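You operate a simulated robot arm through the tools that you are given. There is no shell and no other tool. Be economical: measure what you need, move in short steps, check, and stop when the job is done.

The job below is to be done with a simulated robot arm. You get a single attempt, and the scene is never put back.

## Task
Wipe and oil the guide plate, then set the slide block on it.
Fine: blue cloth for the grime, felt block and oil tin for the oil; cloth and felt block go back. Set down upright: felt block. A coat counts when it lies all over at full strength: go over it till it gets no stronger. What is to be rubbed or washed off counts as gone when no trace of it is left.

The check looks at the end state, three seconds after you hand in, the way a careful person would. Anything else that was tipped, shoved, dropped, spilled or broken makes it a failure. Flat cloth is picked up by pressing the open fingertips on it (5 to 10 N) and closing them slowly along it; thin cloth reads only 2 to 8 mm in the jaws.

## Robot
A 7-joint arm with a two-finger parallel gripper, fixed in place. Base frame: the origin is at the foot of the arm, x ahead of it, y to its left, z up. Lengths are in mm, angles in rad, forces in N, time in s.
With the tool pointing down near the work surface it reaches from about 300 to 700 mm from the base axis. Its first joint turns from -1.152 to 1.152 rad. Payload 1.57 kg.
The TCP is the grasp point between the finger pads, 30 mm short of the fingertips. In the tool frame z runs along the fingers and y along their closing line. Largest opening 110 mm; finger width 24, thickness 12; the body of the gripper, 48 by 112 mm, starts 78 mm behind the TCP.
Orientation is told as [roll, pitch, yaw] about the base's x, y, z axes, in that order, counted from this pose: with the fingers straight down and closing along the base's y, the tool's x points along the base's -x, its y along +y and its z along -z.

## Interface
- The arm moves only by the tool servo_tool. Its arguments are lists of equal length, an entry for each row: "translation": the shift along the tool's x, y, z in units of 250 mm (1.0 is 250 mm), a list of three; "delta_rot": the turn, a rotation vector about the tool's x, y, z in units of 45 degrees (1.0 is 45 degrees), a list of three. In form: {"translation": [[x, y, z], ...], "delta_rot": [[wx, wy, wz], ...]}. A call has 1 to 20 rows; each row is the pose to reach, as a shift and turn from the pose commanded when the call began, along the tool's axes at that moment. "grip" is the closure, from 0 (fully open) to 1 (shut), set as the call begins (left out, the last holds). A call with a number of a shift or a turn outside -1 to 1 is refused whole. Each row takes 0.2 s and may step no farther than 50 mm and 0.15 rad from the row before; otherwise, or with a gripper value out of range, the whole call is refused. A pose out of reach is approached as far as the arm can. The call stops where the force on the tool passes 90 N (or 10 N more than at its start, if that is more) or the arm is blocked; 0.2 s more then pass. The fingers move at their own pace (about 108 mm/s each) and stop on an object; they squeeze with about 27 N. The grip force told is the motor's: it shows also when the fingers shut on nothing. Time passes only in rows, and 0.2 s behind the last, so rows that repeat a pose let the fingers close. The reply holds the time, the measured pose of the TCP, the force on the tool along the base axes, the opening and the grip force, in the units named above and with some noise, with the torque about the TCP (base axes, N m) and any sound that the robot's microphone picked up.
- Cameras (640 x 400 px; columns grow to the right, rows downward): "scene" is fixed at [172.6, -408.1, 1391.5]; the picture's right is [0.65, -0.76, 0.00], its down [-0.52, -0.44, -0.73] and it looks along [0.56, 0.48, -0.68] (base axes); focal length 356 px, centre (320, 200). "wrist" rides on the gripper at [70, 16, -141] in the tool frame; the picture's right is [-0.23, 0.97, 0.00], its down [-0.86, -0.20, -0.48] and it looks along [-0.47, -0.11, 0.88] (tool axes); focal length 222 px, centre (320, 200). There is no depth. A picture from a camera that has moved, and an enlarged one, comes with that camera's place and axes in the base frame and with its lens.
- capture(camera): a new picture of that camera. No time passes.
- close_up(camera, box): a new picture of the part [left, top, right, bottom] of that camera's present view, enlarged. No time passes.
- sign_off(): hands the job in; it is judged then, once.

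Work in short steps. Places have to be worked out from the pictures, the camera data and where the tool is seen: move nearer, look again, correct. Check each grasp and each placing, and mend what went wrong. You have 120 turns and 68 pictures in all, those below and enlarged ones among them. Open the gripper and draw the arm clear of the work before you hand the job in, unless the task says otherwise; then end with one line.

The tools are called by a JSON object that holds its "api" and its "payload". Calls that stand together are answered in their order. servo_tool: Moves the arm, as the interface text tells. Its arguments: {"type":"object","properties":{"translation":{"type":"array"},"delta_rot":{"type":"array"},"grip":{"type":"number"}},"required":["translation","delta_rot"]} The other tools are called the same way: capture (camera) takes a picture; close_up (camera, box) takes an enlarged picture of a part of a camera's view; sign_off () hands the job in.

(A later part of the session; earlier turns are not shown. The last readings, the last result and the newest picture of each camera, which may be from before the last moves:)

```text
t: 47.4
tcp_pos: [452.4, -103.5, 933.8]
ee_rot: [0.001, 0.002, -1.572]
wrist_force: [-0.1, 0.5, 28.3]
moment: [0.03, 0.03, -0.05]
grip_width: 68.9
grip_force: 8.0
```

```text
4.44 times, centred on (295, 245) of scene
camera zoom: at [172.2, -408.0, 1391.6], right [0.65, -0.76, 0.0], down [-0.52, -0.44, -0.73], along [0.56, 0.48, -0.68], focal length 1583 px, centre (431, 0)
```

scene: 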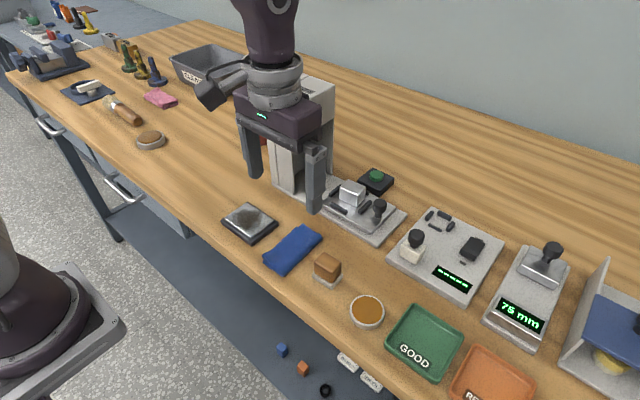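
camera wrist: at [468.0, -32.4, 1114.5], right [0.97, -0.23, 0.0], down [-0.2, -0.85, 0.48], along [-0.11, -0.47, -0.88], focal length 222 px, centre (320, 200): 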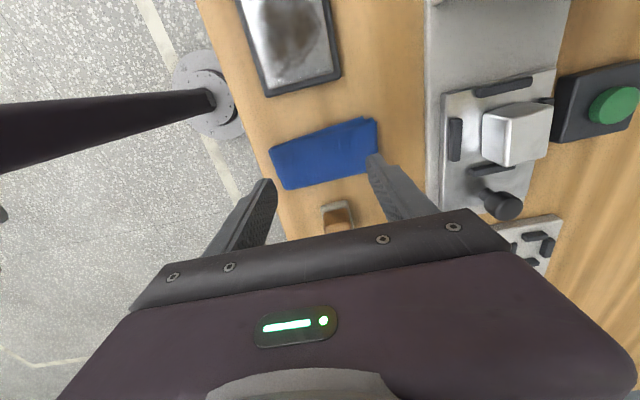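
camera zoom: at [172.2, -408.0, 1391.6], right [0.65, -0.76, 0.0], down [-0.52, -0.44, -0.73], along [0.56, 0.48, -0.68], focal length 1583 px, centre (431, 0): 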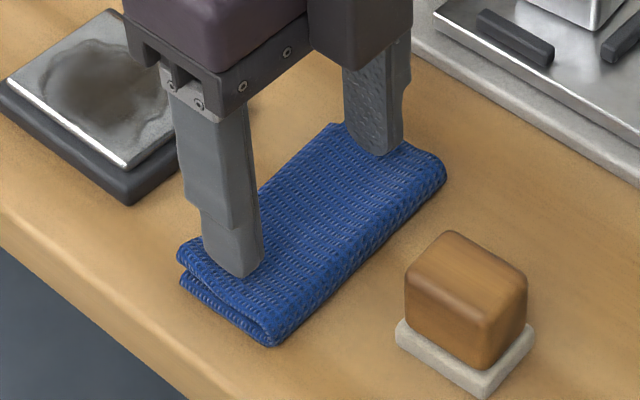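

The cloth behaves as a thick folded pad, about 15–20 mm high, not a thin sheet. I'll lift, turn back and grasp it from its sides across the roughly 54 mm width.

{"api": "servo_tool", "payload": {"translation": [[0, 0, -0.03], [0, 0, -0.14], [0, 0, -0.16], [0, 0, -0.16], [0, 0, -0.16], [0, 0, -0.16], [0, 0, -0.16], [0, 0, -0.16], [0, 0, -0.16]], "delta_rot": [[0, 0, 0], [0, 0, 0], [0, 0, -0.16], [0, 0, -0.33], [0, 0, -0.5], [0, 0, -0.67], [0, 0, -0.84], [0, 0, -1], [0, 0, -1]], "grip": 0.36}}

{"api": "servo_tool", "payload": {"translation": [[0, 0, 0], [0, 0, 0], [0, 0, 0], [0, 0, 0], [0, 0, 0], [0, 0, 0], [0, 0, 0]], "delta_rot": [[0, 0, -0.16], [0, 0, -0.33], [0, 0, -0.5], [0, 0, -0.67], [0, 0, -0.84], [0, 0, -1], [0, 0, -1]]}}

{"api": "capture", "payload": {"camera": "wrist"}}

```text
t: 49.4
tcp_pos: [453.2, -103.1, 973.8]
ee_rot: [0.0, 0.0, -0.783]
wrist_force: [-0.1, -0.2, -0.7]
moment: [0.0, 0.02, -0.01]
grip_width: 70.4
grip_force: 0.1
```

```text
t: 51.0
tcp_pos: [453.2, -103.5, 973.2]
ee_rot: [0.001, 0.0, 0.002]
wrist_force: [-0.6, 0.1, -1.0]
moment: [0.03, -0.01, 0.01]
grip_width: 70.4
grip_force: 0.0
```

```text
41 pictures are left
camera wrist: at [384.1, -87.8, 1114.5], right [0.23, 0.97, 0.0], down [0.86, -0.2, 0.48], along [0.47, -0.11, -0.88], focal length 222 px, centre (320, 200)
```

wrist: 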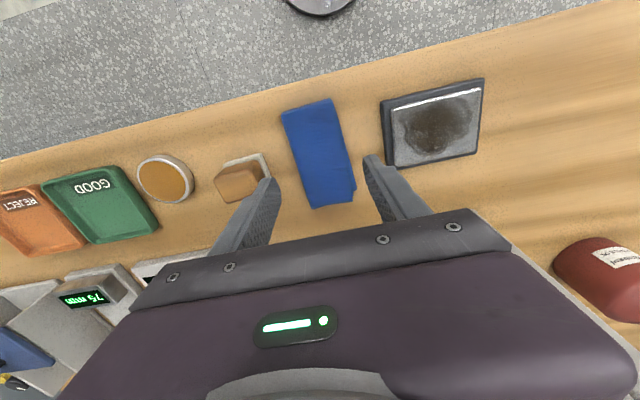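

Cloth centre is (452,-102), about 50 mm wide. The fingers straddle it with about 10 mm each side, so I descend to tip z≈895.

{"api": "servo_tool", "payload": {"translation": [[0, 0.004, 0.05], [0, 0.004, 0.1], [0, 0.004, 0.14], [0, 0.004, 0.17], [0, 0.004, 0.192], [0, 0.004, 0.192]], "delta_rot": [[0, 0, 0], [0, 0, 0], [0, 0, 0], [0, 0, 0], [0, 0, 0], [0, 0, 0]]}}

{"api": "close_up", "payload": {"camera": "scene", "box": [240, 200, 350, 290]}}

```text
t: 52.4
tcp_pos: [452.5, -101.0, 923.6]
ee_rot: [-0.001, -0.002, -0.001]
wrist_force: [0.5, 0.0, 0.5]
moment: [0.02, 0.0, 0.0]
grip_width: 70.5
grip_force: 0.0
```

```text
4.44 times, centred on (295, 245) of scene
camera zoom: at [172.6, -408.1, 1391.5], right [0.65, -0.76, 0.0], down [-0.52, -0.44, -0.73], along [0.56, 0.48, -0.68], focal length 1583 px, centre (431, 0)
```

zoom: 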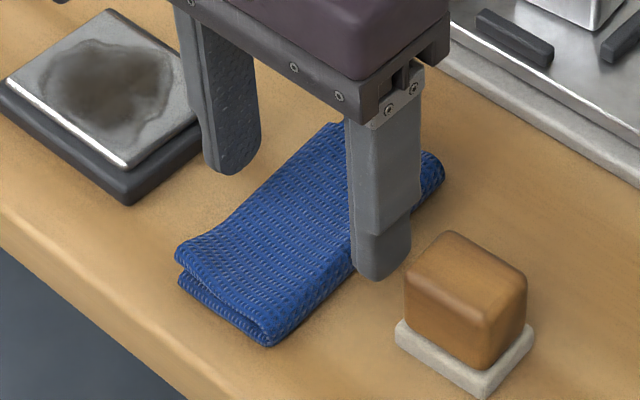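

Tips at 894 are clear of the table and straddle the cloth well. I go 3 mm lower and close.

{"api": "servo_tool", "payload": {"translation": [[0, 0, 0.012], [0, 0, 0.012]], "delta_rot": [[0, 0, 0], [0, 0, 0]]}}

{"api": "servo_tool", "payload": {"translation": [[0, 0, 0], [0, 0, 0], [0, 0, 0]], "delta_rot": [[0, 0, 0], [0, 0, 0], [0, 0, 0]], "grip": 0.54}}

{"api": "servo_tool", "payload": {"translation": [[0, 0, 0], [0, 0, 0], [0, 0, 0]], "delta_rot": [[0, 0, 0], [0, 0, 0], [0, 0, 0]], "grip": 0.65}}

{"api": "close_up", "payload": {"camera": "scene", "box": [240, 200, 350, 290]}}

```text
t: 53.0
tcp_pos: [454.2, -103.9, 922.7]
ee_rot: [0.0, -0.001, 0.0]
wrist_force: [-1.1, 0.0, -0.7]
moment: [-0.01, -0.02, 0.04]
grip_width: 70.6
grip_force: 0.0
```

```text
t: 53.8
tcp_pos: [453.3, -102.3, 922.0]
ee_rot: [0.001, 0.0, 0.001]
wrist_force: [1.1, -0.6, 1.2]
moment: [-0.06, -0.04, 0.05]
grip_width: 55.1
grip_force: 27.0
```

```text
t: 54.6
tcp_pos: [452.3, -103.0, 922.6]
ee_rot: [0.0, 0.0, 0.0]
wrist_force: [0.4, -0.1, 0.7]
moment: [-0.03, -0.04, 0.05]
grip_width: 55.2
grip_force: 27.3
```

```text
4.44 times, centred on (295, 245) of scene
camera zoom: at [172.6, -408.1, 1391.5], right [0.65, -0.76, 0.0], down [-0.52, -0.44, -0.73], along [0.56, 0.48, -0.68], focal length 1583 px, centre (431, 0)
```

zoom: 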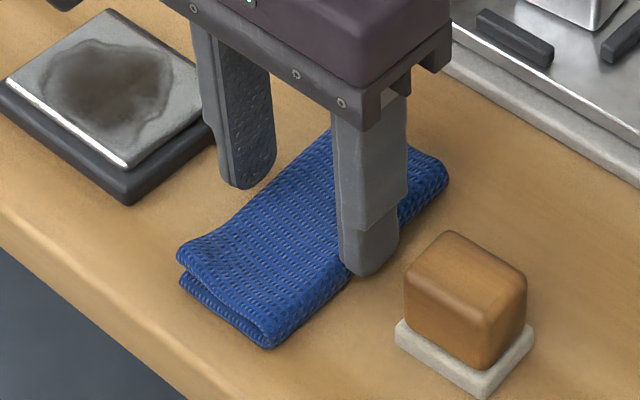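

The pad is held firmly at 55 mm width. I lift it and check.

{"api": "servo_tool", "payload": {"translation": [[0, 0, -0.05], [0, 0, -0.12], [0, 0, -0.2], [0, 0, -0.28], [0, 0, -0.28]], "delta_rot": [[0, 0, 0], [0, 0, 0], [0, 0, 0], [0, 0, 0], [0, 0, 0]]}}

{"api": "capture", "payload": {"camera": "scene"}}

{"api": "capture", "payload": {"camera": "wrist"}}

```text
t: 55.8
tcp_pos: [453.6, -106.7, 993.7]
ee_rot: [0.001, -0.002, 0.001]
wrist_force: [0.3, 0.0, -0.8]
moment: [0.01, -0.03, 0.0]
grip_width: 54.8
grip_force: 26.8
```

```text
38 pictures are left
```

scene: 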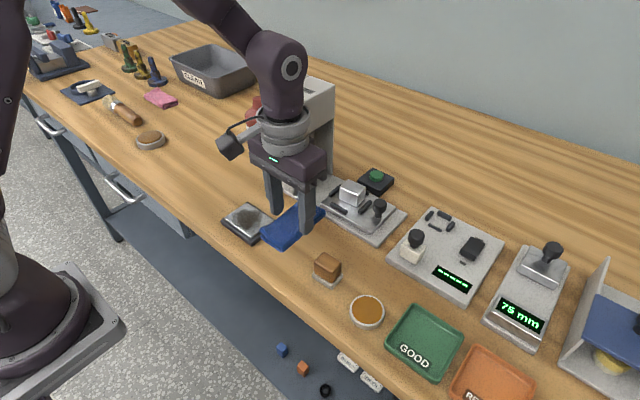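

```text
37 pictures are left
camera wrist: at [385.5, -90.2, 1134.8], right [0.23, 0.97, 0.0], down [0.86, -0.2, 0.48], along [0.47, -0.11, -0.88], focal length 222 px, centre (320, 200)
```

wrist: 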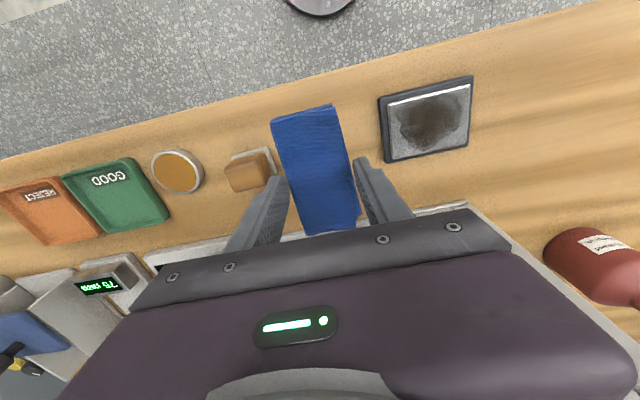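

Cloth is in hand. The plate's centre is about (449,7) with size 57×76, so I move above it and lower until near contact.

{"api": "servo_tool", "payload": {"translation": [[0.004, 0.15, 0], [0.008, 0.3, 0], [0.012, 0.45, 0], [0.012, 0.45, 0.08], [0.012, 0.45, 0.16], [0.012, 0.45, 0.2], [0.012, 0.45, 0.2]], "delta_rot": [[0, 0, 0], [0, 0, 0], [0, 0, 0], [0, 0, 0], [0, 0, 0], [0, 0, 0], [0, 0, 0]]}}

{"api": "capture", "payload": {"camera": "wrist"}}

{"api": "close_up", "payload": {"camera": "scene", "box": [200, 180, 310, 260]}}

```text
t: 57.4
tcp_pos: [450.0, 9.8, 941.4]
ee_rot: [-0.001, 0.0, 0.0]
wrist_force: [-0.4, 0.4, 0.7]
moment: [0.01, -0.01, 0.0]
grip_width: 55.0
grip_force: 26.3
```

```text
36 pictures are left
camera wrist: at [382.2, 25.8, 1083.3], right [0.23, 0.97, 0.0], down [0.86, -0.2, 0.48], along [0.47, -0.11, -0.88], focal length 222 px, centre (320, 200)
```

wrist: 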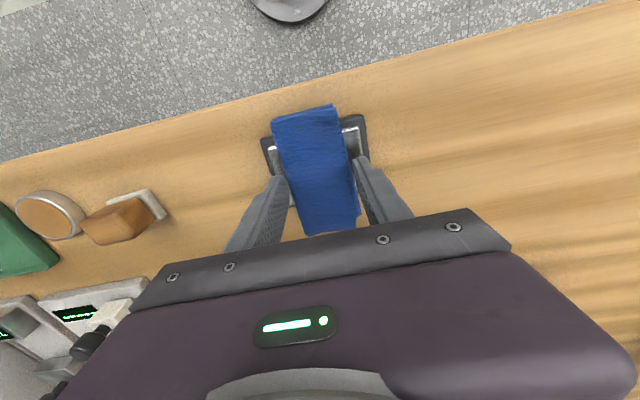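

```text
5.00 times, centred on (255, 220) of scene
camera zoom: at [172.6, -408.1, 1391.5], right [0.65, -0.76, 0.0], down [-0.52, -0.44, -0.73], along [0.56, 0.48, -0.68], focal length 1781 px, centre (645, 100)
```

zoom: 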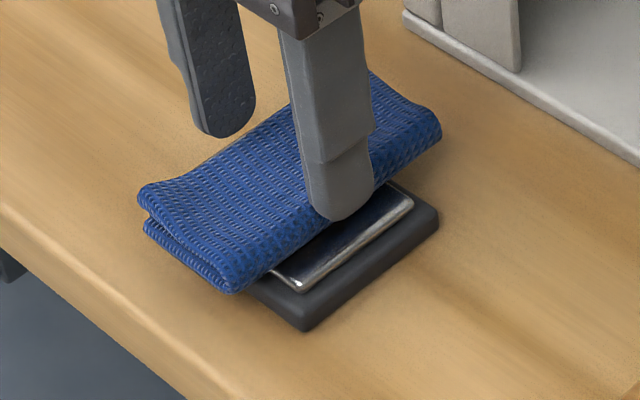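

The cloth is well centred over the plate, still a few mm above. I lower in small steps to contact.

{"api": "servo_tool", "payload": {"translation": [[0, 0, 0.006], [0, 0, 0.012], [0, 0, 0.012]], "delta_rot": [[0, 0, 0], [0, 0, 0], [0, 0, 0]]}}

{"api": "servo_tool", "payload": {"translation": [[0, 0, 0.006], [0, 0, 0.008], [0, 0, 0.008]], "delta_rot": [[0, 0, 0], [0, 0, 0], [0, 0, 0]]}}

```text
t: 58.2
tcp_pos: [450.6, 9.3, 938.9]
ee_rot: [0.0, -0.003, 0.002]
wrist_force: [-1.8, 2.9, 32.1]
moment: [0.15, 0.02, 0.06]
grip_width: 55.1
grip_force: 27.2
```

```text
t: 59.0
tcp_pos: [450.7, 9.4, 936.2]
ee_rot: [0.001, -0.003, -0.001]
wrist_force: [4.7, 5.2, 31.5]
moment: [0.24, -0.2, 0.02]
grip_width: 54.8
grip_force: 27.3
```

Contact at 32 N, with the cloth slipping slightly upward in the grip. I back off about 1 mm.

{"api": "servo_tool", "payload": {"translation": [[0, 0, -0.003], [0, 0, -0.003]], "delta_rot": [[0, 0, 0], [0, 0, 0]]}}

```text
t: 59.6
tcp_pos: [449.1, 9.5, 937.3]
ee_rot: [-0.002, 0.005, -0.001]
wrist_force: [3.2, -0.9, 5.1]
moment: [0.03, -0.27, -0.02]
grip_width: 54.8
grip_force: 26.9
```

5 N now; I press slightly more and make wiping strokes of ±18 mm in y.

{"api": "servo_tool", "payload": {"translation": [[0, 0, 0.001], [0, 0.036, 0.001], [0, 0.072, 0.001], [0, 0.036, 0.001], [0, 0, 0.001], [0, -0.036, 0.001], [0, -0.08, 0.001], [0, -0.036, 0.001], [0, 0, 0.001], [0.03, 0.036, 0.001], [0.03, 0.072, 0.001], [0.03, 0, 0.001], [0.03, -0.08, 0.001], [-0.03, -0.08, 0.001], [-0.03, 0, 0.001], [-0.03, 0.072, 0.001], [0, 0.036, 0.001], [0, 0, 0.001]], "delta_rot": [[0, 0, 0], [0, 0, 0], [0, 0, 0], [0, 0, 0], [0, 0, 0], [0, 0, 0], [0, 0, 0], [0, 0, 0], [0, 0, 0], [0, 0, 0], [0, 0, 0], [0, 0, 0], [0, 0, 0], [0, 0, 0], [0, 0, 0], [0, 0, 0], [0, 0, 0], [0, 0, 0]]}}

{"api": "close_up", "payload": {"camera": "scene", "box": [200, 180, 310, 260]}}

```text
t: 63.4
tcp_pos: [450.5, 11.6, 936.4]
ee_rot: [0.001, 0.001, -0.001]
wrist_force: [0.8, -0.3, -0.2]
moment: [0.01, -0.04, 0.01]
grip_width: 54.8
grip_force: 27.3
```

```text
5.00 times, centred on (255, 220) of scene
camera zoom: at [172.6, -408.1, 1391.5], right [0.65, -0.76, 0.0], down [-0.52, -0.44, -0.73], along [0.56, 0.48, -0.68], focal length 1781 px, centre (645, 100)
```

zoom: 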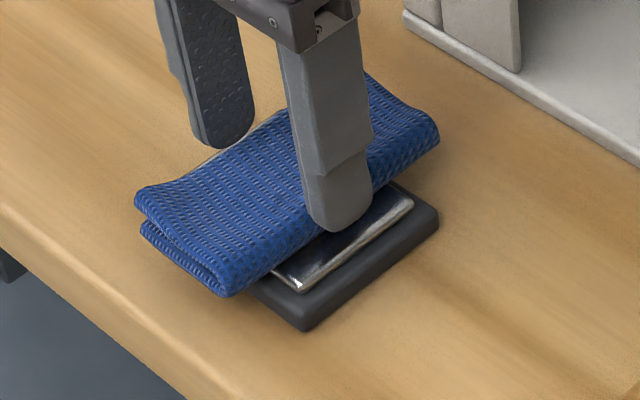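

The contact has faded to 0 N, so I press a bit further to regain about 8 N.

{"api": "servo_tool", "payload": {"translation": [[0, 0, 0.002], [0, 0, 0.002]], "delta_rot": [[0, 0, 0], [0, 0, 0]]}}

{"api": "servo_tool", "payload": {"translation": [[0, 0, 0.001], [0, 0, 0.001]], "delta_rot": [[0, 0, 0], [0, 0, 0]]}}

```text
t: 64.0
tcp_pos: [449.7, 9.8, 938.0]
ee_rot: [-0.002, 0.0, 0.001]
wrist_force: [-0.4, -0.1, -0.8]
moment: [-0.03, -0.02, -0.01]
grip_width: 54.8
grip_force: 26.7
```

```text
t: 64.6
tcp_pos: [450.9, 10.0, 937.4]
ee_rot: [0.001, 0.0, 0.001]
wrist_force: [-0.8, -0.9, 0.0]
moment: [0.01, 0.03, -0.02]
grip_width: 54.7
grip_force: 26.9
```

Still none; two more small steps.

{"api": "servo_tool", "payload": {"translation": [[0, 0, 0.003], [0, 0, 0.003]], "delta_rot": [[0, 0, 0], [0, 0, 0]]}}

{"api": "servo_tool", "payload": {"translation": [[0, 0, 0.0015], [0, 0, 0.0015]], "delta_rot": [[0, 0, 0], [0, 0, 0]]}}

```text
t: 65.2
tcp_pos: [449.3, 8.6, 937.7]
ee_rot: [-0.001, 0.0, 0.0]
wrist_force: [0.4, 1.6, 8.1]
moment: [0.03, 0.03, 0.03]
grip_width: 54.9
grip_force: 27.4
```

```text
t: 65.8
tcp_pos: [449.2, 10.2, 936.8]
ee_rot: [0.0, 0.001, 0.001]
wrist_force: [-0.8, 5.1, 11.9]
moment: [0.15, 0.04, 0.05]
grip_width: 54.6
grip_force: 27.0
```

12 N contact; I make another full set of strokes, with y from -22 to +18 mm.

{"api": "servo_tool", "payload": {"translation": [[0, 0.036, 0], [0, 0.072, 0], [0, 0.036, 0], [0, 0, 0], [0, -0.04, 0], [0, -0.088, 0], [0, -0.04, 0], [0, 0, 0], [0.03, 0.036, 0], [0.03, 0.072, 0], [0.03, 0, 0], [0.03, -0.044, 0], [0.03, -0.088, 0], [0, -0.088, 0], [-0.03, -0.088, 0], [-0.03, -0.04, 0], [-0.03, 0, 0], [-0.03, 0.072, 0], [0, 0.036, 0], [0, 0, 0]], "delta_rot": [[0, 0, 0], [0, 0, 0], [0, 0, 0], [0, 0, 0], [0, 0, 0], [0, 0, 0], [0, 0, 0], [0, 0, 0], [0, 0, 0], [0, 0, 0], [0, 0, 0], [0, 0, 0], [0, 0, 0], [0, 0, 0], [0, 0, 0], [0, 0, 0], [0, 0, 0], [0, 0, 0], [0, 0, 0], [0, 0, 0]]}}

{"api": "servo_tool", "payload": {"translation": [[0, 0, -0.04], [0, -0.1, -0.16], [0, -0.25, -0.2], [0, -0.4, -0.2], [0, -0.4, -0.2]], "delta_rot": [[0, 0, 0], [0, 0, 0], [0, 0, 0], [0, 0, 0], [0, 0, 0]]}}

{"api": "close_up", "payload": {"camera": "scene", "box": [210, 190, 290, 250]}}

{"api": "close_up", "payload": {"camera": "wrist", "box": [240, 60, 520, 235]}}

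```text
t: 70.0
tcp_pos: [451.3, 10.3, 936.8]
ee_rot: [-0.001, -0.001, -0.001]
wrist_force: [0.5, 0.2, -0.6]
moment: [0.02, 0.0, 0.02]
grip_width: 54.8
grip_force: 27.1
```

```text
t: 71.2
tcp_pos: [450.4, -91.3, 984.6]
ee_rot: [-0.001, 0.0, 0.0]
wrist_force: [0.4, -0.5, -0.7]
moment: [0.0, 0.02, -0.04]
grip_width: 54.9
grip_force: 26.5
```

```text
6.67 times, centred on (250, 220) of scene
camera zoom: at [172.6, -408.1, 1391.5], right [0.65, -0.76, 0.0], down [-0.52, -0.44, -0.73], along [0.56, 0.48, -0.68], focal length 2375 px, centre (787, 67)
```

zoom: 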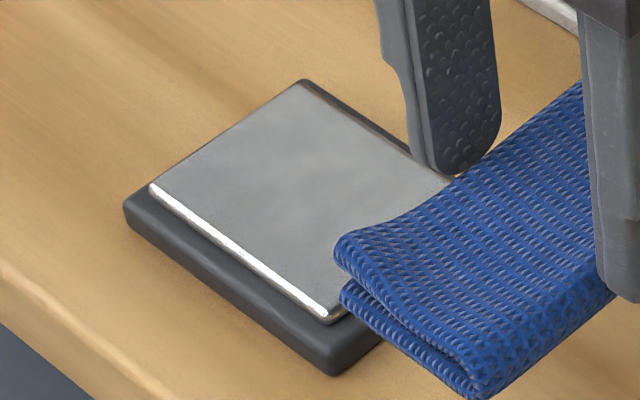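

```text
2.29 times, centred on (380, 148) of wrist
camera zoom: at [382.6, -75.7, 1126.3], right [0.23, 0.97, 0.0], down [0.86, -0.2, 0.48], along [0.47, -0.11, -0.88], focal length 508 px, centre (183, 320)
```

zoom: 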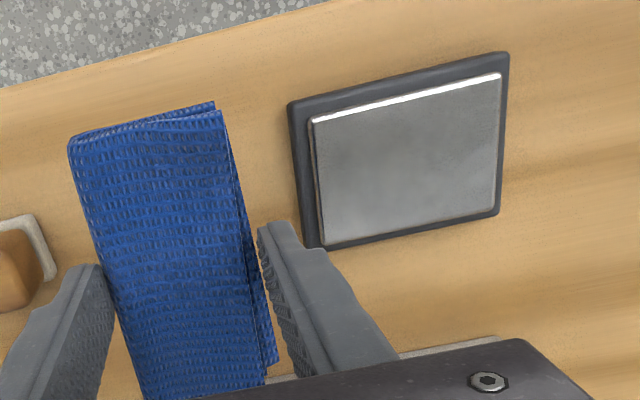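

Most grime is gone, but faint mottling may remain in the middle. I go back for more strokes.

{"api": "servo_tool", "payload": {"translation": [[0, 0.15, 0], [0, 0.3, 0], [0, 0.4, 0.04], [0, 0.4, 0.12], [0, 0.4, 0.18], [0, 0.4, 0.203], [0, 0.4, 0.203]], "delta_rot": [[0, 0, 0], [0, 0, 0], [0, 0, 0], [0, 0, 0], [0, 0, 0], [0, 0, 0], [0, 0, 0]]}}

{"api": "servo_tool", "payload": {"translation": [[0, 0, 0.002], [0, 0, 0.002]], "delta_rot": [[0, 0, 0], [0, 0, 0]]}}

```text
t: 72.8
tcp_pos: [450.6, 8.7, 934.0]
ee_rot: [-0.001, -0.002, -0.001]
wrist_force: [-4.4, -0.1, 30.5]
moment: [0.07, 0.34, -0.01]
grip_width: 54.7
grip_force: 26.8
```

```text
t: 73.4
tcp_pos: [452.1, 9.0, 935.2]
ee_rot: [0.0, -0.001, 0.0]
wrist_force: [-1.1, 0.2, 30.8]
moment: [0.05, 0.09, -0.01]
grip_width: 55.0
grip_force: 26.7
```

30 N; I back off 0.5 mm and wipe two more rounds.

{"api": "servo_tool", "payload": {"translation": [[0, 0, -0.002], [0, 0.036, -0.002], [0, 0.072, -0.002], [0, 0.036, -0.002], [0, 0, -0.002], [0, -0.04, -0.002], [0, -0.088, -0.002], [0, -0.04, -0.002], [0, 0, -0.002], [0.03, 0.036, -0.002], [0.03, 0.072, -0.002], [0.03, 0, -0.002], [0.03, -0.044, -0.002], [0.03, -0.088, -0.002], [-0.03, -0.088, -0.002], [-0.03, -0.04, -0.002], [-0.03, 0, -0.002], [-0.03, 0.072, -0.002], [0, 0.036, -0.002], [0, 0, -0.002]], "delta_rot": [[0, 0, 0], [0, 0, 0], [0, 0, 0], [0, 0, 0], [0, 0, 0], [0, 0, 0], [0, 0, 0], [0, 0, 0], [0, 0, 0], [0, 0, 0], [0, 0, 0], [0, 0, 0], [0, 0, 0], [0, 0, 0], [0, 0, 0], [0, 0, 0], [0, 0, 0], [0, 0, 0], [0, 0, 0], [0, 0, 0]]}}

{"api": "servo_tool", "payload": {"translation": [[0, 0, 0.002], [0, 0.036, 0.002], [0, 0.072, 0.002], [0, 0.036, 0.002], [0, 0, 0.002], [0, -0.04, 0.002], [0, -0.088, 0.002], [0, -0.04, 0.002], [0, 0, 0.002], [0.03, 0.036, 0.002], [0.03, 0.072, 0.002], [0.03, 0, 0.002], [0.03, -0.044, 0.002], [0.03, -0.088, 0.002], [-0.03, -0.088, 0.002], [-0.03, -0.04, 0.002], [-0.03, 0, 0.002], [-0.03, 0.072, 0.002], [0, 0.036, 0.002], [0, 0, 0.002]], "delta_rot": [[0, 0, 0], [0, 0, 0], [0, 0, 0], [0, 0, 0], [0, 0, 0], [0, 0, 0], [0, 0, 0], [0, 0, 0], [0, 0, 0], [0, 0, 0], [0, 0, 0], [0, 0, 0], [0, 0, 0], [0, 0, 0], [0, 0, 0], [0, 0, 0], [0, 0, 0], [0, 0, 0], [0, 0, 0], [0, 0, 0]]}}

{"api": "servo_tool", "payload": {"translation": [[0, 0, -0.04], [0, -0.1, -0.16], [0, -0.25, -0.2], [0, -0.44, -0.2], [0, -0.44, -0.2]], "delta_rot": [[0, 0, 0], [0, 0, 0], [0, 0, 0], [0, 0, 0], [0, 0, 0]]}}

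{"api": "close_up", "payload": {"camera": "wrist", "box": [360, 60, 500, 190]}}

```text
t: 77.6
tcp_pos: [449.7, 11.6, 936.2]
ee_rot: [-0.001, 0.001, 0.0]
wrist_force: [-0.3, 0.1, -0.3]
moment: [0.04, -0.02, -0.03]
grip_width: 54.7
grip_force: 27.0
```

```text
t: 81.8
tcp_pos: [450.4, 9.9, 935.6]
ee_rot: [0.001, -0.001, -0.001]
wrist_force: [0.4, -1.6, -1.0]
moment: [0.01, 0.01, 0.0]
grip_width: 54.9
grip_force: 27.3
```

```text
t: 83.0
tcp_pos: [450.9, -101.5, 984.3]
ee_rot: [-0.001, 0.0, -0.001]
wrist_force: [-0.3, 0.2, 0.1]
moment: [-0.01, 0.0, -0.02]
grip_width: 54.7
grip_force: 27.1
```

```text
3.08 times, centred on (430, 125) of wrist
camera zoom: at [382.8, -86.3, 1125.6], right [0.23, 0.97, 0.0], down [0.86, -0.2, 0.48], along [0.47, -0.11, -0.88], focal length 684 px, centre (-18, 431)
```

zoom: 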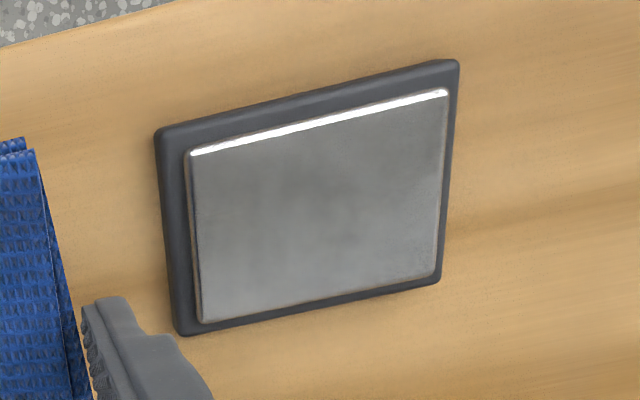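

A faint darker patch may remain. The cloth has crept up in the grip, so I set it down at home, regrasp a bit higher, and then wipe again while lowering progressively.

{"api": "servo_tool", "payload": {"translation": [[-0.012, -0.01, 0.06], [-0.012, -0.01, 0.14], [-0.012, -0.01, 0.2], [-0.012, -0.01, 0.246], [-0.012, -0.01, 0.246]], "delta_rot": [[0, 0, 0], [0, 0, 0], [0, 0, 0], [0, 0, 0], [0, 0, 0]]}}

{"api": "servo_tool", "payload": {"translation": [[0, 0, 0.008], [0, 0, 0.008]], "delta_rot": [[0, 0, 0], [0, 0, 0]]}}

{"api": "servo_tool", "payload": {"translation": [[0, 0, 0.006], [0, 0, 0.006]], "delta_rot": [[0, 0, 0], [0, 0, 0]]}}

```text
t: 84.2
tcp_pos: [453.2, -103.3, 922.0]
ee_rot: [0.001, 0.0, -0.001]
wrist_force: [0.2, 0.6, -0.7]
moment: [0.02, 0.01, 0.01]
grip_width: 55.1
grip_force: 27.0
```

```text
t: 84.8
tcp_pos: [452.3, -103.9, 920.6]
ee_rot: [0.0, 0.001, 0.0]
wrist_force: [-0.2, 1.1, 0.1]
moment: [0.01, 0.03, 0.02]
grip_width: 54.9
grip_force: 26.7
```

```text
t: 85.4
tcp_pos: [452.1, -103.4, 919.7]
ee_rot: [0.0, 0.0, 0.001]
wrist_force: [0.6, 0.4, -0.1]
moment: [0.01, 0.02, -0.03]
grip_width: 54.9
grip_force: 27.0
```

Not in contact yet; I continue down gently.

{"api": "servo_tool", "payload": {"translation": [[0, 0, 0.006], [0, 0, 0.006]], "delta_rot": [[0, 0, 0], [0, 0, 0]]}}

{"api": "servo_tool", "payload": {"translation": [[0, 0, 0.004], [0, 0, 0.004]], "delta_rot": [[0, 0, 0], [0, 0, 0]]}}

{"api": "servo_tool", "payload": {"translation": [[0, 0, 0.004], [0, 0, 0.004]], "delta_rot": [[0, 0, 0], [0, 0, 0]]}}

```text
t: 86.0
tcp_pos: [453.7, -103.3, 916.2]
ee_rot: [0.0, -0.001, 0.001]
wrist_force: [-0.1, -1.1, -0.1]
moment: [0.02, 0.0, 0.02]
grip_width: 54.6
grip_force: 26.7
```

```text
t: 86.6
tcp_pos: [452.9, -102.0, 916.9]
ee_rot: [0.0, -0.001, -0.001]
wrist_force: [-0.7, -1.0, 6.1]
moment: [-0.09, 0.28, 0.04]
grip_width: 54.8
grip_force: 27.1
```

```text
t: 87.2
tcp_pos: [453.2, -102.4, 916.0]
ee_rot: [-0.002, -0.002, 0.001]
wrist_force: [-1.2, -5.5, 22.8]
moment: [-0.22, 0.23, -0.01]
grip_width: 54.7
grip_force: 27.1
```

The cloth is on the bench (contact at TCP≈916.5). I open, rise 8 mm and regrasp.

{"api": "servo_tool", "payload": {"translation": [[0, 0, 0], [0, 0, 0]], "delta_rot": [[0, 0, 0], [0, 0, 0]], "grip": 0.38}}

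{"api": "servo_tool", "payload": {"translation": [[0, 0, -0.02], [0, 0, -0.036], [0, 0, -0.036]], "delta_rot": [[0, 0, 0], [0, 0, 0], [0, 0, 0]]}}

{"api": "servo_tool", "payload": {"translation": [[0, 0, 0], [0, 0, 0], [0, 0, 0]], "delta_rot": [[0, 0, 0], [0, 0, 0], [0, 0, 0]], "grip": 0.65}}

{"api": "servo_tool", "payload": {"translation": [[0, 0, -0.08], [0, 0, -0.2], [0.004, 0.1, -0.24], [0.008, 0.25, -0.24], [0.012, 0.4, -0.24], [0.012, 0.44, -0.16], [0.012, 0.44, -0.1], [0.012, 0.44, -0.07], [0.012, 0.44, -0.07]], "delta_rot": [[0, 0, 0], [0, 0, 0], [0, 0, 0], [0, 0, 0], [0, 0, 0], [0, 0, 0], [0, 0, 0], [0, 0, 0], [0, 0, 0]]}}

```text
t: 87.8
tcp_pos: [454.2, -100.6, 914.4]
ee_rot: [0.002, -0.001, 0.0]
wrist_force: [-0.2, 0.6, -0.5]
moment: [-0.03, 0.01, 0.0]
grip_width: 68.5
grip_force: 0.1
```

```text
t: 88.6
tcp_pos: [452.9, -102.5, 925.0]
ee_rot: [0.0, 0.001, 0.0]
wrist_force: [0.2, -1.2, 0.8]
moment: [0.0, -0.01, 0.0]
grip_width: 68.1
grip_force: 0.0
```

```text
t: 89.4
tcp_pos: [454.8, -102.6, 925.4]
ee_rot: [0.0, -0.001, 0.0]
wrist_force: [-2.2, 0.5, 20.4]
moment: [0.06, 0.09, -0.01]
grip_width: 51.9
grip_force: 26.9
```

```text
t: 91.4
tcp_pos: [450.8, 6.5, 943.2]
ee_rot: [0.0, 0.002, -0.001]
wrist_force: [-0.4, 0.4, 0.6]
moment: [-0.02, -0.01, -0.02]
grip_width: 38.6
grip_force: 0.1
```

The regrasp was too high and the cloth popped out. I look where it lies.

{"api": "close_up", "payload": {"camera": "scene", "box": [210, 190, 350, 290]}}

{"api": "capture", "payload": {"camera": "wrist"}}

```text
4.00 times, centred on (280, 240) of scene
camera zoom: at [172.6, -408.1, 1391.5], right [0.65, -0.76, 0.0], down [-0.52, -0.44, -0.73], along [0.56, 0.48, -0.68], focal length 1425 px, centre (480, 40)
```

zoom: 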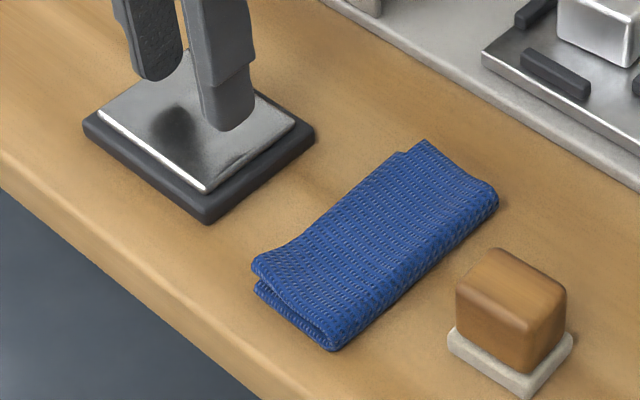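

```text
29 pictures are left
camera wrist: at [381.4, 22.4, 1083.8], right [0.23, 0.97, 0.0], down [0.86, -0.2, 0.48], along [0.47, -0.11, -0.88], focal length 222 px, centre (320, 200)
```

wrist: 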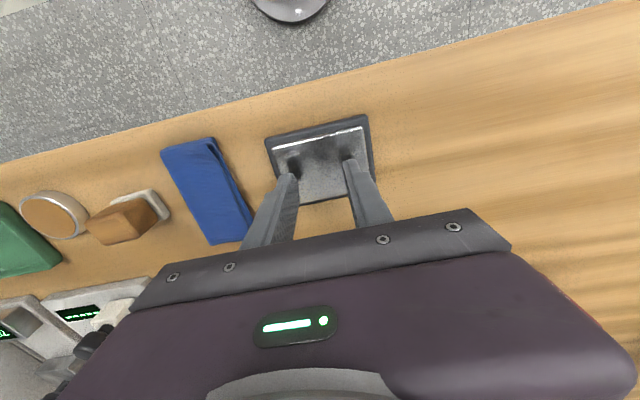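

The cloth is still at home, good. I go back above it, opening the fingers, and inspect the plate unobstructed.

{"api": "servo_tool", "payload": {"translation": [[0, 0, -0.12], [0, -0.1, -0.18], [-0.004, -0.25, -0.18], [-0.008, -0.4, -0.18], [-0.012, -0.44, -0.18], [-0.012, -0.44, -0.18]], "delta_rot": [[0, 0, 0], [0, 0, 0], [0, 0, 0], [0, 0, 0], [0, 0, 0], [0, 0, 0]], "grip": 0.36}}

{"api": "close_up", "payload": {"camera": "scene", "box": [215, 195, 285, 250]}}

```text
t: 92.8
tcp_pos: [453.0, -102.5, 986.5]
ee_rot: [0.001, 0.0, 0.0]
wrist_force: [-0.6, 0.2, -0.4]
moment: [-0.02, -0.01, -0.04]
grip_width: 70.4
grip_force: 0.0
```

```text
7.27 times, centred on (250, 222) of scene
camera zoom: at [172.6, -408.1, 1391.5], right [0.65, -0.76, 0.0], down [-0.52, -0.44, -0.73], along [0.56, 0.48, -0.68], focal length 2591 px, centre (829, 36)
```

zoom: 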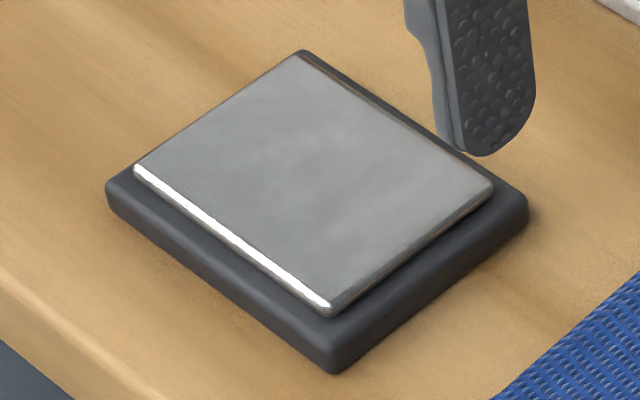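

The plate looks almost uniformly grey with only slight mottling. To be safe I grasp the cloth again, deeper at TCP≈921, for one more firm pass.

{"api": "servo_tool", "payload": {"translation": [[0, 0, 0.08], [0, 0, 0.16], [0, 0, 0.22], [0, 0, 0.262], [0, 0, 0.262]], "delta_rot": [[0, 0, 0], [0, 0, 0], [0, 0, 0], [0, 0, 0], [0, 0, 0]]}}

{"api": "servo_tool", "payload": {"translation": [[0, 0, 0], [0, 0, 0], [0, 0, 0]], "delta_rot": [[0, 0, 0], [0, 0, 0], [0, 0, 0]], "grip": 0.65}}

```text
t: 94.0
tcp_pos: [452.0, -103.5, 921.8]
ee_rot: [0.0, -0.001, 0.002]
wrist_force: [0.1, -1.0, 0.4]
moment: [-0.05, -0.01, 0.01]
grip_width: 70.4
grip_force: 0.0
```

```text
t: 94.8
tcp_pos: [452.1, -101.9, 921.9]
ee_rot: [0.0, 0.0, -0.001]
wrist_force: [-0.6, -0.1, 0.2]
moment: [-0.02, 0.01, -0.03]
grip_width: 54.4
grip_force: 27.3
```

Held again. I carry it over the plate to just above contact.

{"api": "servo_tool", "payload": {"translation": [[0, 0, -0.1], [0, 0, -0.2], [0.004, 0.1, -0.24], [0.008, 0.25, -0.24], [0.012, 0.4, -0.24], [0.012, 0.436, -0.16], [0.012, 0.436, -0.1], [0.012, 0.436, -0.072], [0.012, 0.436, -0.068], [0.012, 0.436, -0.068]], "delta_rot": [[0, 0, 0], [0, 0, 0], [0, 0, 0], [0, 0, 0], [0, 0, 0], [0, 0, 0], [0, 0, 0], [0, 0, 0], [0, 0, 0], [0, 0, 0]]}}

{"api": "servo_tool", "payload": {"translation": [[0, 0, 0.003], [0, 0, 0.003]], "delta_rot": [[0, 0, 0], [0, 0, 0]]}}

```text
t: 97.0
tcp_pos: [449.9, 5.4, 939.8]
ee_rot: [0.0, 0.0, -0.002]
wrist_force: [-0.1, 0.2, -0.4]
moment: [0.01, 0.01, 0.0]
grip_width: 54.9
grip_force: 26.9
```

```text
t: 97.6
tcp_pos: [450.3, 5.4, 939.9]
ee_rot: [0.0, 0.0, 0.001]
wrist_force: [-0.2, 0.1, 4.4]
moment: [-0.01, 0.02, -0.01]
grip_width: 54.6
grip_force: 26.9
```

Contact 4.4 N. I stroke with progressive lowering to keep the contact.

{"api": "servo_tool", "payload": {"translation": [[0, 0, 0.002], [0, 0.04, 0.0024], [0, 0.08, 0.0028], [0, 0.04, 0.0032], [0, 0, 0.0036], [0, -0.04, 0.004], [0, -0.08, 0.0044], [0, -0.04, 0.0048], [0, 0, 0.0052], [0.03, 0.04, 0.0056], [0.03, 0.08, 0.006], [0.03, 0.04, 0.0064], [0.03, 0, 0.0068], [0.03, -0.04, 0.0072], [0.03, -0.08, 0.0076], [-0.03, -0.08, 0.008], [-0.03, -0.04, 0.0084], [-0.03, 0, 0.0088], [-0.03, 0.08, 0.0092], [0, 0, 0.0096]], "delta_rot": [[0, 0, 0], [0, 0, 0], [0, 0, 0], [0, 0, 0], [0, 0, 0], [0, 0, 0], [0, 0, 0], [0, 0, 0], [0, 0, 0], [0, 0, 0], [0, 0, 0], [0, 0, 0], [0, 0, 0], [0, 0, 0], [0, 0, 0], [0, 0, 0], [0, 0, 0], [0, 0, 0], [0, 0, 0], [0, 0, 0]]}}

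{"api": "servo_tool", "payload": {"translation": [[0, 0, 0.001], [0, 0.04, 0.0014], [0, 0.08, 0.0018], [0, 0.04, 0.0022], [0, 0, 0.0026], [0, -0.04, 0.003], [0, -0.08, 0.0034], [0, -0.04, 0.0038], [0, 0, 0.0042], [0.03, 0.04, 0.0046], [0.03, 0.08, 0.005], [0.03, 0.04, 0.0054], [0.03, 0, 0.0058], [0.03, -0.04, 0.0062], [0.03, -0.08, 0.0066], [-0.03, -0.08, 0.007], [-0.03, -0.04, 0.0074], [-0.03, 0, 0.0078], [-0.03, 0.08, 0.0082], [0, 0, 0.0086]], "delta_rot": [[0, 0, 0], [0, 0, 0], [0, 0, 0], [0, 0, 0], [0, 0, 0], [0, 0, 0], [0, 0, 0], [0, 0, 0], [0, 0, 0], [0, 0, 0], [0, 0, 0], [0, 0, 0], [0, 0, 0], [0, 0, 0], [0, 0, 0], [0, 0, 0], [0, 0, 0], [0, 0, 0], [0, 0, 0], [0, 0, 0]]}}

```text
t: 101.8
tcp_pos: [451.0, 5.4, 935.8]
ee_rot: [0.002, -0.002, 0.0]
wrist_force: [2.0, 5.9, 14.1]
moment: [0.35, 0.12, -0.1]
grip_width: 54.8
grip_force: 26.7
```

```text
t: 106.0
tcp_pos: [449.7, 4.9, 934.3]
ee_rot: [0.0, -0.001, 0.0]
wrist_force: [0.8, 0.0, -0.8]
moment: [-0.01, 0.04, -0.03]
grip_width: 54.8
grip_force: 27.3
```

Contact held well through the first round. I lift and carry the cloth home, then inspect the plate.

{"api": "servo_tool", "payload": {"translation": [[0, 0, -0.1], [0, -0.1, -0.2], [-0.004, -0.25, -0.2], [-0.008, -0.4, -0.2], [-0.012, -0.436, -0.2], [-0.012, -0.436, -0.1], [-0.012, -0.436, 0], [-0.012, -0.436, 0.054], [-0.012, -0.436, 0.054]], "delta_rot": [[0, 0, 0], [0, 0, 0], [0, 0, 0], [0, 0, 0], [0, 0, 0], [0, 0, 0], [0, 0, 0], [0, 0, 0], [0, 0, 0]]}}

{"api": "close_up", "payload": {"camera": "scene", "box": [215, 195, 285, 250]}}

{"api": "servo_tool", "payload": {"translation": [[0, 0, 0.008], [0, 0, 0.008]], "delta_rot": [[0, 0, 0], [0, 0, 0]]}}

```text
t: 108.0
tcp_pos: [452.0, -103.1, 919.5]
ee_rot: [-0.001, 0.0, 0.001]
wrist_force: [0.1, -0.3, -0.6]
moment: [-0.02, -0.03, 0.0]
grip_width: 54.8
grip_force: 27.3
```

```text
7.27 times, centred on (250, 222) of scene
camera zoom: at [172.6, -408.1, 1391.5], right [0.65, -0.76, 0.0], down [-0.52, -0.44, -0.73], along [0.56, 0.48, -0.68], focal length 2591 px, centre (829, 36)
```

zoom: 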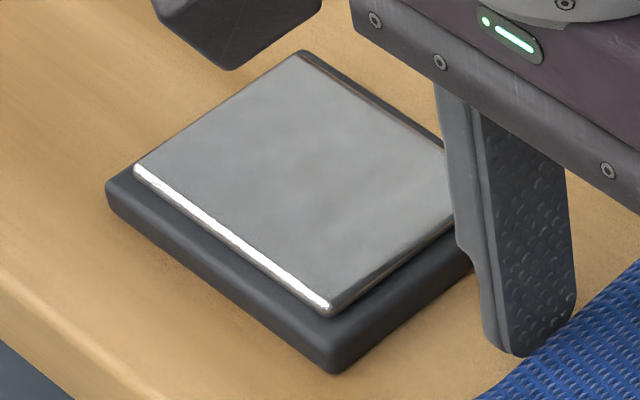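

```text
t: 108.6
tcp_pos: [452.4, -102.4, 918.8]
ee_rot: [0.0, -0.001, 0.001]
wrist_force: [0.2, 0.5, -0.7]
moment: [-0.05, 0.02, -0.03]
grip_width: 54.8
grip_force: 26.9
```

The mottling is unchanged from before, so it is the steel's own finish; the plate is clean. I lower the cloth to contact.

{"api": "servo_tool", "payload": {"translation": [[0, 0, 0.006], [0, 0, 0.006]], "delta_rot": [[0, 0, 0], [0, 0, 0]]}}

{"api": "servo_tool", "payload": {"translation": [[0, 0, 0.004], [0, 0, 0.004]], "delta_rot": [[0, 0, 0], [0, 0, 0]]}}

{"api": "servo_tool", "payload": {"translation": [[0, 0, 0.004], [0, 0, 0.004]], "delta_rot": [[0, 0, 0], [0, 0, 0]]}}

```text
t: 109.2
tcp_pos: [453.9, -102.0, 917.7]
ee_rot: [-0.002, 0.001, 0.0]
wrist_force: [0.1, -0.2, -0.3]
moment: [-0.02, 0.01, -0.02]
grip_width: 54.5
grip_force: 26.9
```

```text
t: 109.8
tcp_pos: [453.4, -102.3, 916.5]
ee_rot: [0.0, -0.001, -0.001]
wrist_force: [0.1, -0.1, 0.5]
moment: [-0.01, -0.01, 0.02]
grip_width: 54.9
grip_force: 26.7
```

```text
t: 110.4
tcp_pos: [452.4, -103.1, 914.7]
ee_rot: [0.001, -0.001, -0.002]
wrist_force: [0.0, -0.2, 4.8]
moment: [-0.04, 0.19, -0.01]
grip_width: 55.1
grip_force: 27.1
```

Cloth is down on the bench. I release, lift, and move above the felt block at about (453,-182) for a look.

{"api": "servo_tool", "payload": {"translation": [[0, 0, 0], [0, 0, 0], [0, 0, -0.1], [0, 0, -0.2], [0, 0, -0.28], [0, -0.15, -0.28], [0, -0.316, -0.28], [0, -0.316, -0.28]], "delta_rot": [[0, 0, 0], [0, 0, 0], [0, 0, 0], [0, 0, 0], [0, 0, 0], [0, 0, 0], [0, 0, 0], [0, 0, 0]], "grip": 0.4}}

{"api": "capture", "payload": {"camera": "wrist"}}

```text
t: 112.2
tcp_pos: [453.5, -183.8, 984.1]
ee_rot: [0.0, 0.0, 0.001]
wrist_force: [0.6, 0.1, 0.1]
moment: [0.04, 0.01, -0.01]
grip_width: 66.2
grip_force: 0.0
```

```text
26 pictures are left
camera wrist: at [384.5, -167.8, 1125.6], right [0.23, 0.97, 0.0], down [0.86, -0.2, 0.48], along [0.47, -0.11, -0.88], focal length 222 px, centre (320, 200)
```

wrist: 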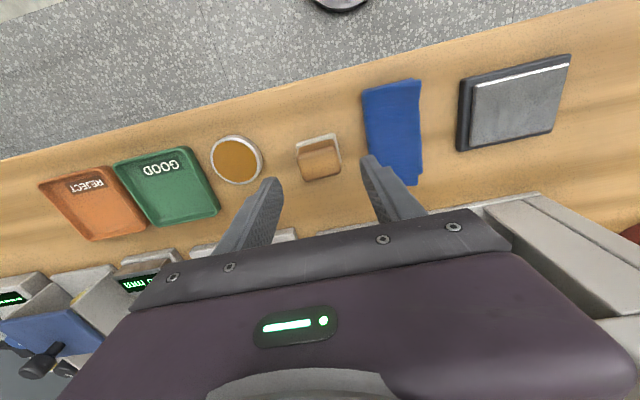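

Felt handle centre is about (454,-185), aligned. I descend with the fingers straddling it.

{"api": "servo_tool", "payload": {"translation": [[-0.002, -0.006, 0.08], [-0.002, -0.006, 0.16], [-0.002, -0.006, 0.2], [-0.002, -0.006, 0.236], [-0.002, -0.006, 0.236]], "delta_rot": [[0, 0, 0], [0, 0, 0], [0, 0, 0], [0, 0, 0], [0, 0, 0]]}}

{"api": "servo_tool", "payload": {"translation": [[0, 0, 0], [0, 0, 0], [0, 0, 0]], "delta_rot": [[0, 0, 0], [0, 0, 0], [0, 0, 0]], "grip": 0.8}}

{"api": "close_up", "payload": {"camera": "scene", "box": [260, 210, 400, 330]}}

```text
t: 113.4
tcp_pos: [454.9, -183.4, 925.2]
ee_rot: [0.0, 0.0, 0.0]
wrist_force: [0.5, -0.2, -0.1]
moment: [0.0, 0.02, 0.02]
grip_width: 65.9
grip_force: 0.0
```

```text
t: 114.2
tcp_pos: [455.1, -183.4, 925.7]
ee_rot: [-0.001, 0.001, -0.001]
wrist_force: [1.2, -0.1, 0.0]
moment: [0.01, 0.0, -0.02]
grip_width: 39.1
grip_force: 26.9
```

```text
3.33 times, centred on (330, 270) of scene
camera zoom: at [172.6, -408.1, 1391.5], right [0.65, -0.76, 0.0], down [-0.52, -0.44, -0.73], along [0.56, 0.48, -0.68], focal length 1188 px, centre (287, -33)
```

zoom: 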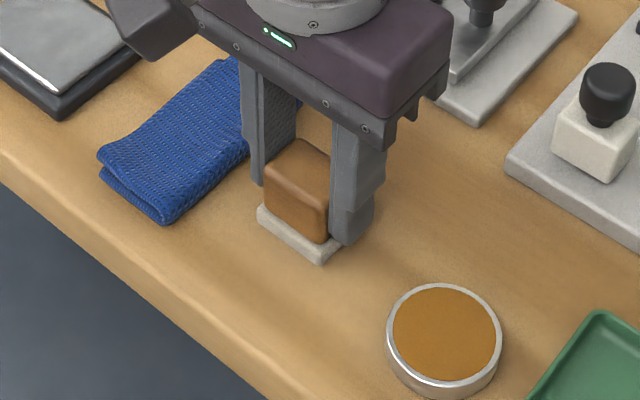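

Felt block gripped (39 mm). I lift it and move above the oil tin at about (437,-273).

{"api": "servo_tool", "payload": {"translation": [[0, 0, -0.1], [0, 0, -0.2], [0.02, -0.12, -0.24], [0.05, -0.25, -0.24], [0.07, -0.356, -0.24], [0.07, -0.356, -0.16], [0.07, -0.356, -0.12], [0.07, -0.356, -0.12]], "delta_rot": [[0, 0, 0], [0, 0, 0], [0, 0, 0], [0, 0, 0], [0, 0, 0], [0, 0, 0], [0, 0, 0], [0, 0, 0]]}}

{"api": "close_up", "payload": {"camera": "wrist", "box": [220, 100, 420, 240]}}

{"api": "close_up", "payload": {"camera": "scene", "box": [310, 250, 420, 340]}}

```text
t: 116.0
tcp_pos: [436.2, -270.8, 954.5]
ee_rot: [-0.002, -0.001, 0.001]
wrist_force: [-1.1, -0.3, 0.0]
moment: [-0.01, 0.05, 0.02]
grip_width: 39.0
grip_force: 27.5
```

```text
2.86 times, centred on (320, 170) of wrist
camera zoom: at [368.4, -255.9, 1095.5], right [0.23, 0.97, 0.0], down [0.86, -0.2, 0.48], along [0.47, -0.11, -0.88], focal length 635 px, centre (320, 286)
```

zoom: 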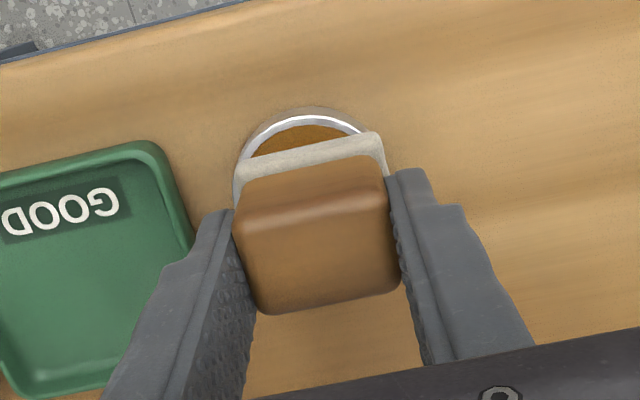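

```text
4.44 times, centred on (365, 295) of scene
camera zoom: at [172.6, -408.1, 1391.5], right [0.65, -0.76, 0.0], down [-0.52, -0.44, -0.73], along [0.56, 0.48, -0.68], focal length 1583 px, centre (120, -222)
```

zoom: 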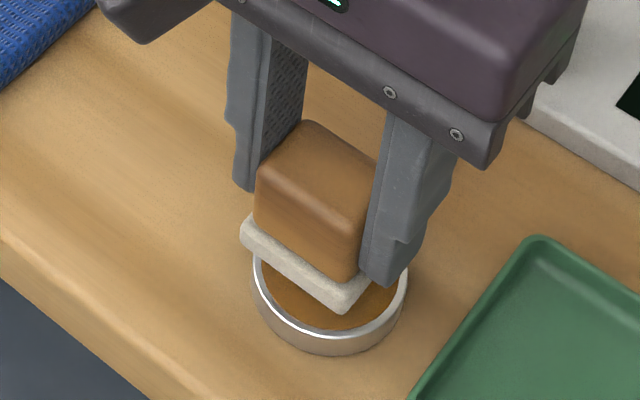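

The pad nearly fills the tin opening; the tin centre looks about 3 mm toward -y. I shift and lower towards the oil.

{"api": "servo_tool", "payload": {"translation": [[-0.002, -0.012, 0.02], [-0.002, -0.012, 0.036], [-0.002, -0.012, 0.036]], "delta_rot": [[0, 0, 0], [0, 0, 0], [0, 0, 0]]}}

{"api": "servo_tool", "payload": {"translation": [[0, 0, 0.008], [0, 0, 0.008]], "delta_rot": [[0, 0, 0], [0, 0, 0]]}}

{"api": "servo_tool", "payload": {"translation": [[0, 0, 0.006], [0, 0, 0.006]], "delta_rot": [[0, 0, 0], [0, 0, 0]]}}

```text
t: 116.8
tcp_pos: [436.5, -274.4, 946.7]
ee_rot: [0.0, 0.0, -0.001]
wrist_force: [-0.4, 0.2, 0.0]
moment: [-0.01, -0.01, 0.03]
grip_width: 38.7
grip_force: 27.1
```

```text
t: 117.4
tcp_pos: [436.7, -275.4, 946.1]
ee_rot: [-0.001, -0.001, -0.002]
wrist_force: [-0.8, 0.9, -0.5]
moment: [0.0, 0.0, -0.04]
grip_width: 38.9
grip_force: 26.9
```

```text
t: 118.0
tcp_pos: [437.3, -274.7, 942.7]
ee_rot: [0.0, 0.0, 0.001]
wrist_force: [-0.4, 0.6, -0.7]
moment: [0.03, 0.0, -0.04]
grip_width: 38.7
grip_force: 26.7
```

No contact yet at TCP≈942.5. I keep lowering in small steps.

{"api": "servo_tool", "payload": {"translation": [[0, 0, 0.006], [0, 0, 0.006]], "delta_rot": [[0, 0, 0], [0, 0, 0]]}}

{"api": "servo_tool", "payload": {"translation": [[0, 0, 0.006], [0, 0, 0.006]], "delta_rot": [[0, 0, 0], [0, 0, 0]]}}

{"api": "close_up", "payload": {"camera": "scene", "box": [310, 250, 420, 340]}}

```text
t: 118.6
tcp_pos: [436.6, -275.8, 942.3]
ee_rot: [0.0, 0.0, -0.002]
wrist_force: [-0.4, -0.1, 0.2]
moment: [-0.02, -0.01, 0.03]
grip_width: 39.2
grip_force: 26.8
```

```text
t: 119.2
tcp_pos: [436.8, -274.2, 941.4]
ee_rot: [-0.001, -0.001, 0.0]
wrist_force: [0.2, 0.4, -0.2]
moment: [0.01, 0.0, 0.0]
grip_width: 38.8
grip_force: 26.9
```

```text
4.44 times, centred on (365, 295) of scene
camera zoom: at [172.6, -408.1, 1391.5], right [0.65, -0.76, 0.0], down [-0.52, -0.44, -0.73], along [0.56, 0.48, -0.68], focal length 1583 px, centre (120, -222)
```

zoom: 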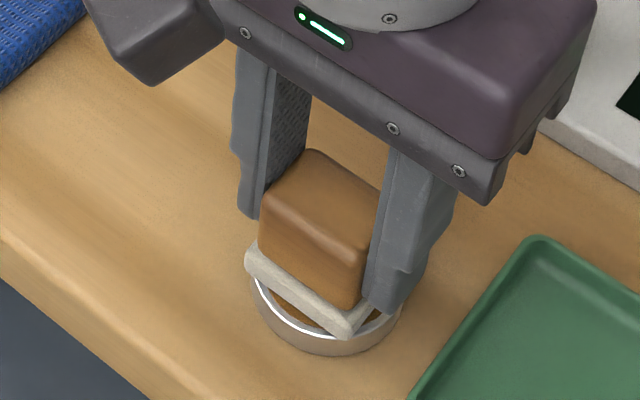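

The pad is right at the rim, about centred. I continue down in tiny steps until I feel contact.

{"api": "servo_tool", "payload": {"translation": [[0, 0, 0.006], [0, 0, 0.006]], "delta_rot": [[0, 0, 0], [0, 0, 0]]}}

{"api": "servo_tool", "payload": {"translation": [[0, 0, 0.006], [0, 0, 0.006]], "delta_rot": [[0, 0, 0], [0, 0, 0]]}}

{"api": "servo_tool", "payload": {"translation": [[0, 0, 0.004], [0, 0, 0.004]], "delta_rot": [[0, 0, 0], [0, 0, 0]]}}

```text
t: 119.8
tcp_pos: [437.0, -275.6, 939.6]
ee_rot: [-0.001, -0.002, 0.0]
wrist_force: [-1.2, 3.6, 21.7]
moment: [0.12, 0.1, 0.02]
grip_width: 38.7
grip_force: 26.9
```

```text
t: 120.4
tcp_pos: [437.2, -275.2, 938.3]
ee_rot: [0.0, -0.002, 0.001]
wrist_force: [1.7, 2.9, 21.5]
moment: [0.06, -0.09, 0.01]
grip_width: 38.9
grip_force: 27.4
```

```text
t: 121.0
tcp_pos: [435.6, -275.6, 938.1]
ee_rot: [-0.002, -0.002, 0.001]
wrist_force: [0.7, 3.8, 36.8]
moment: [0.16, -0.02, 0.0]
grip_width: 38.9
grip_force: 27.1
```

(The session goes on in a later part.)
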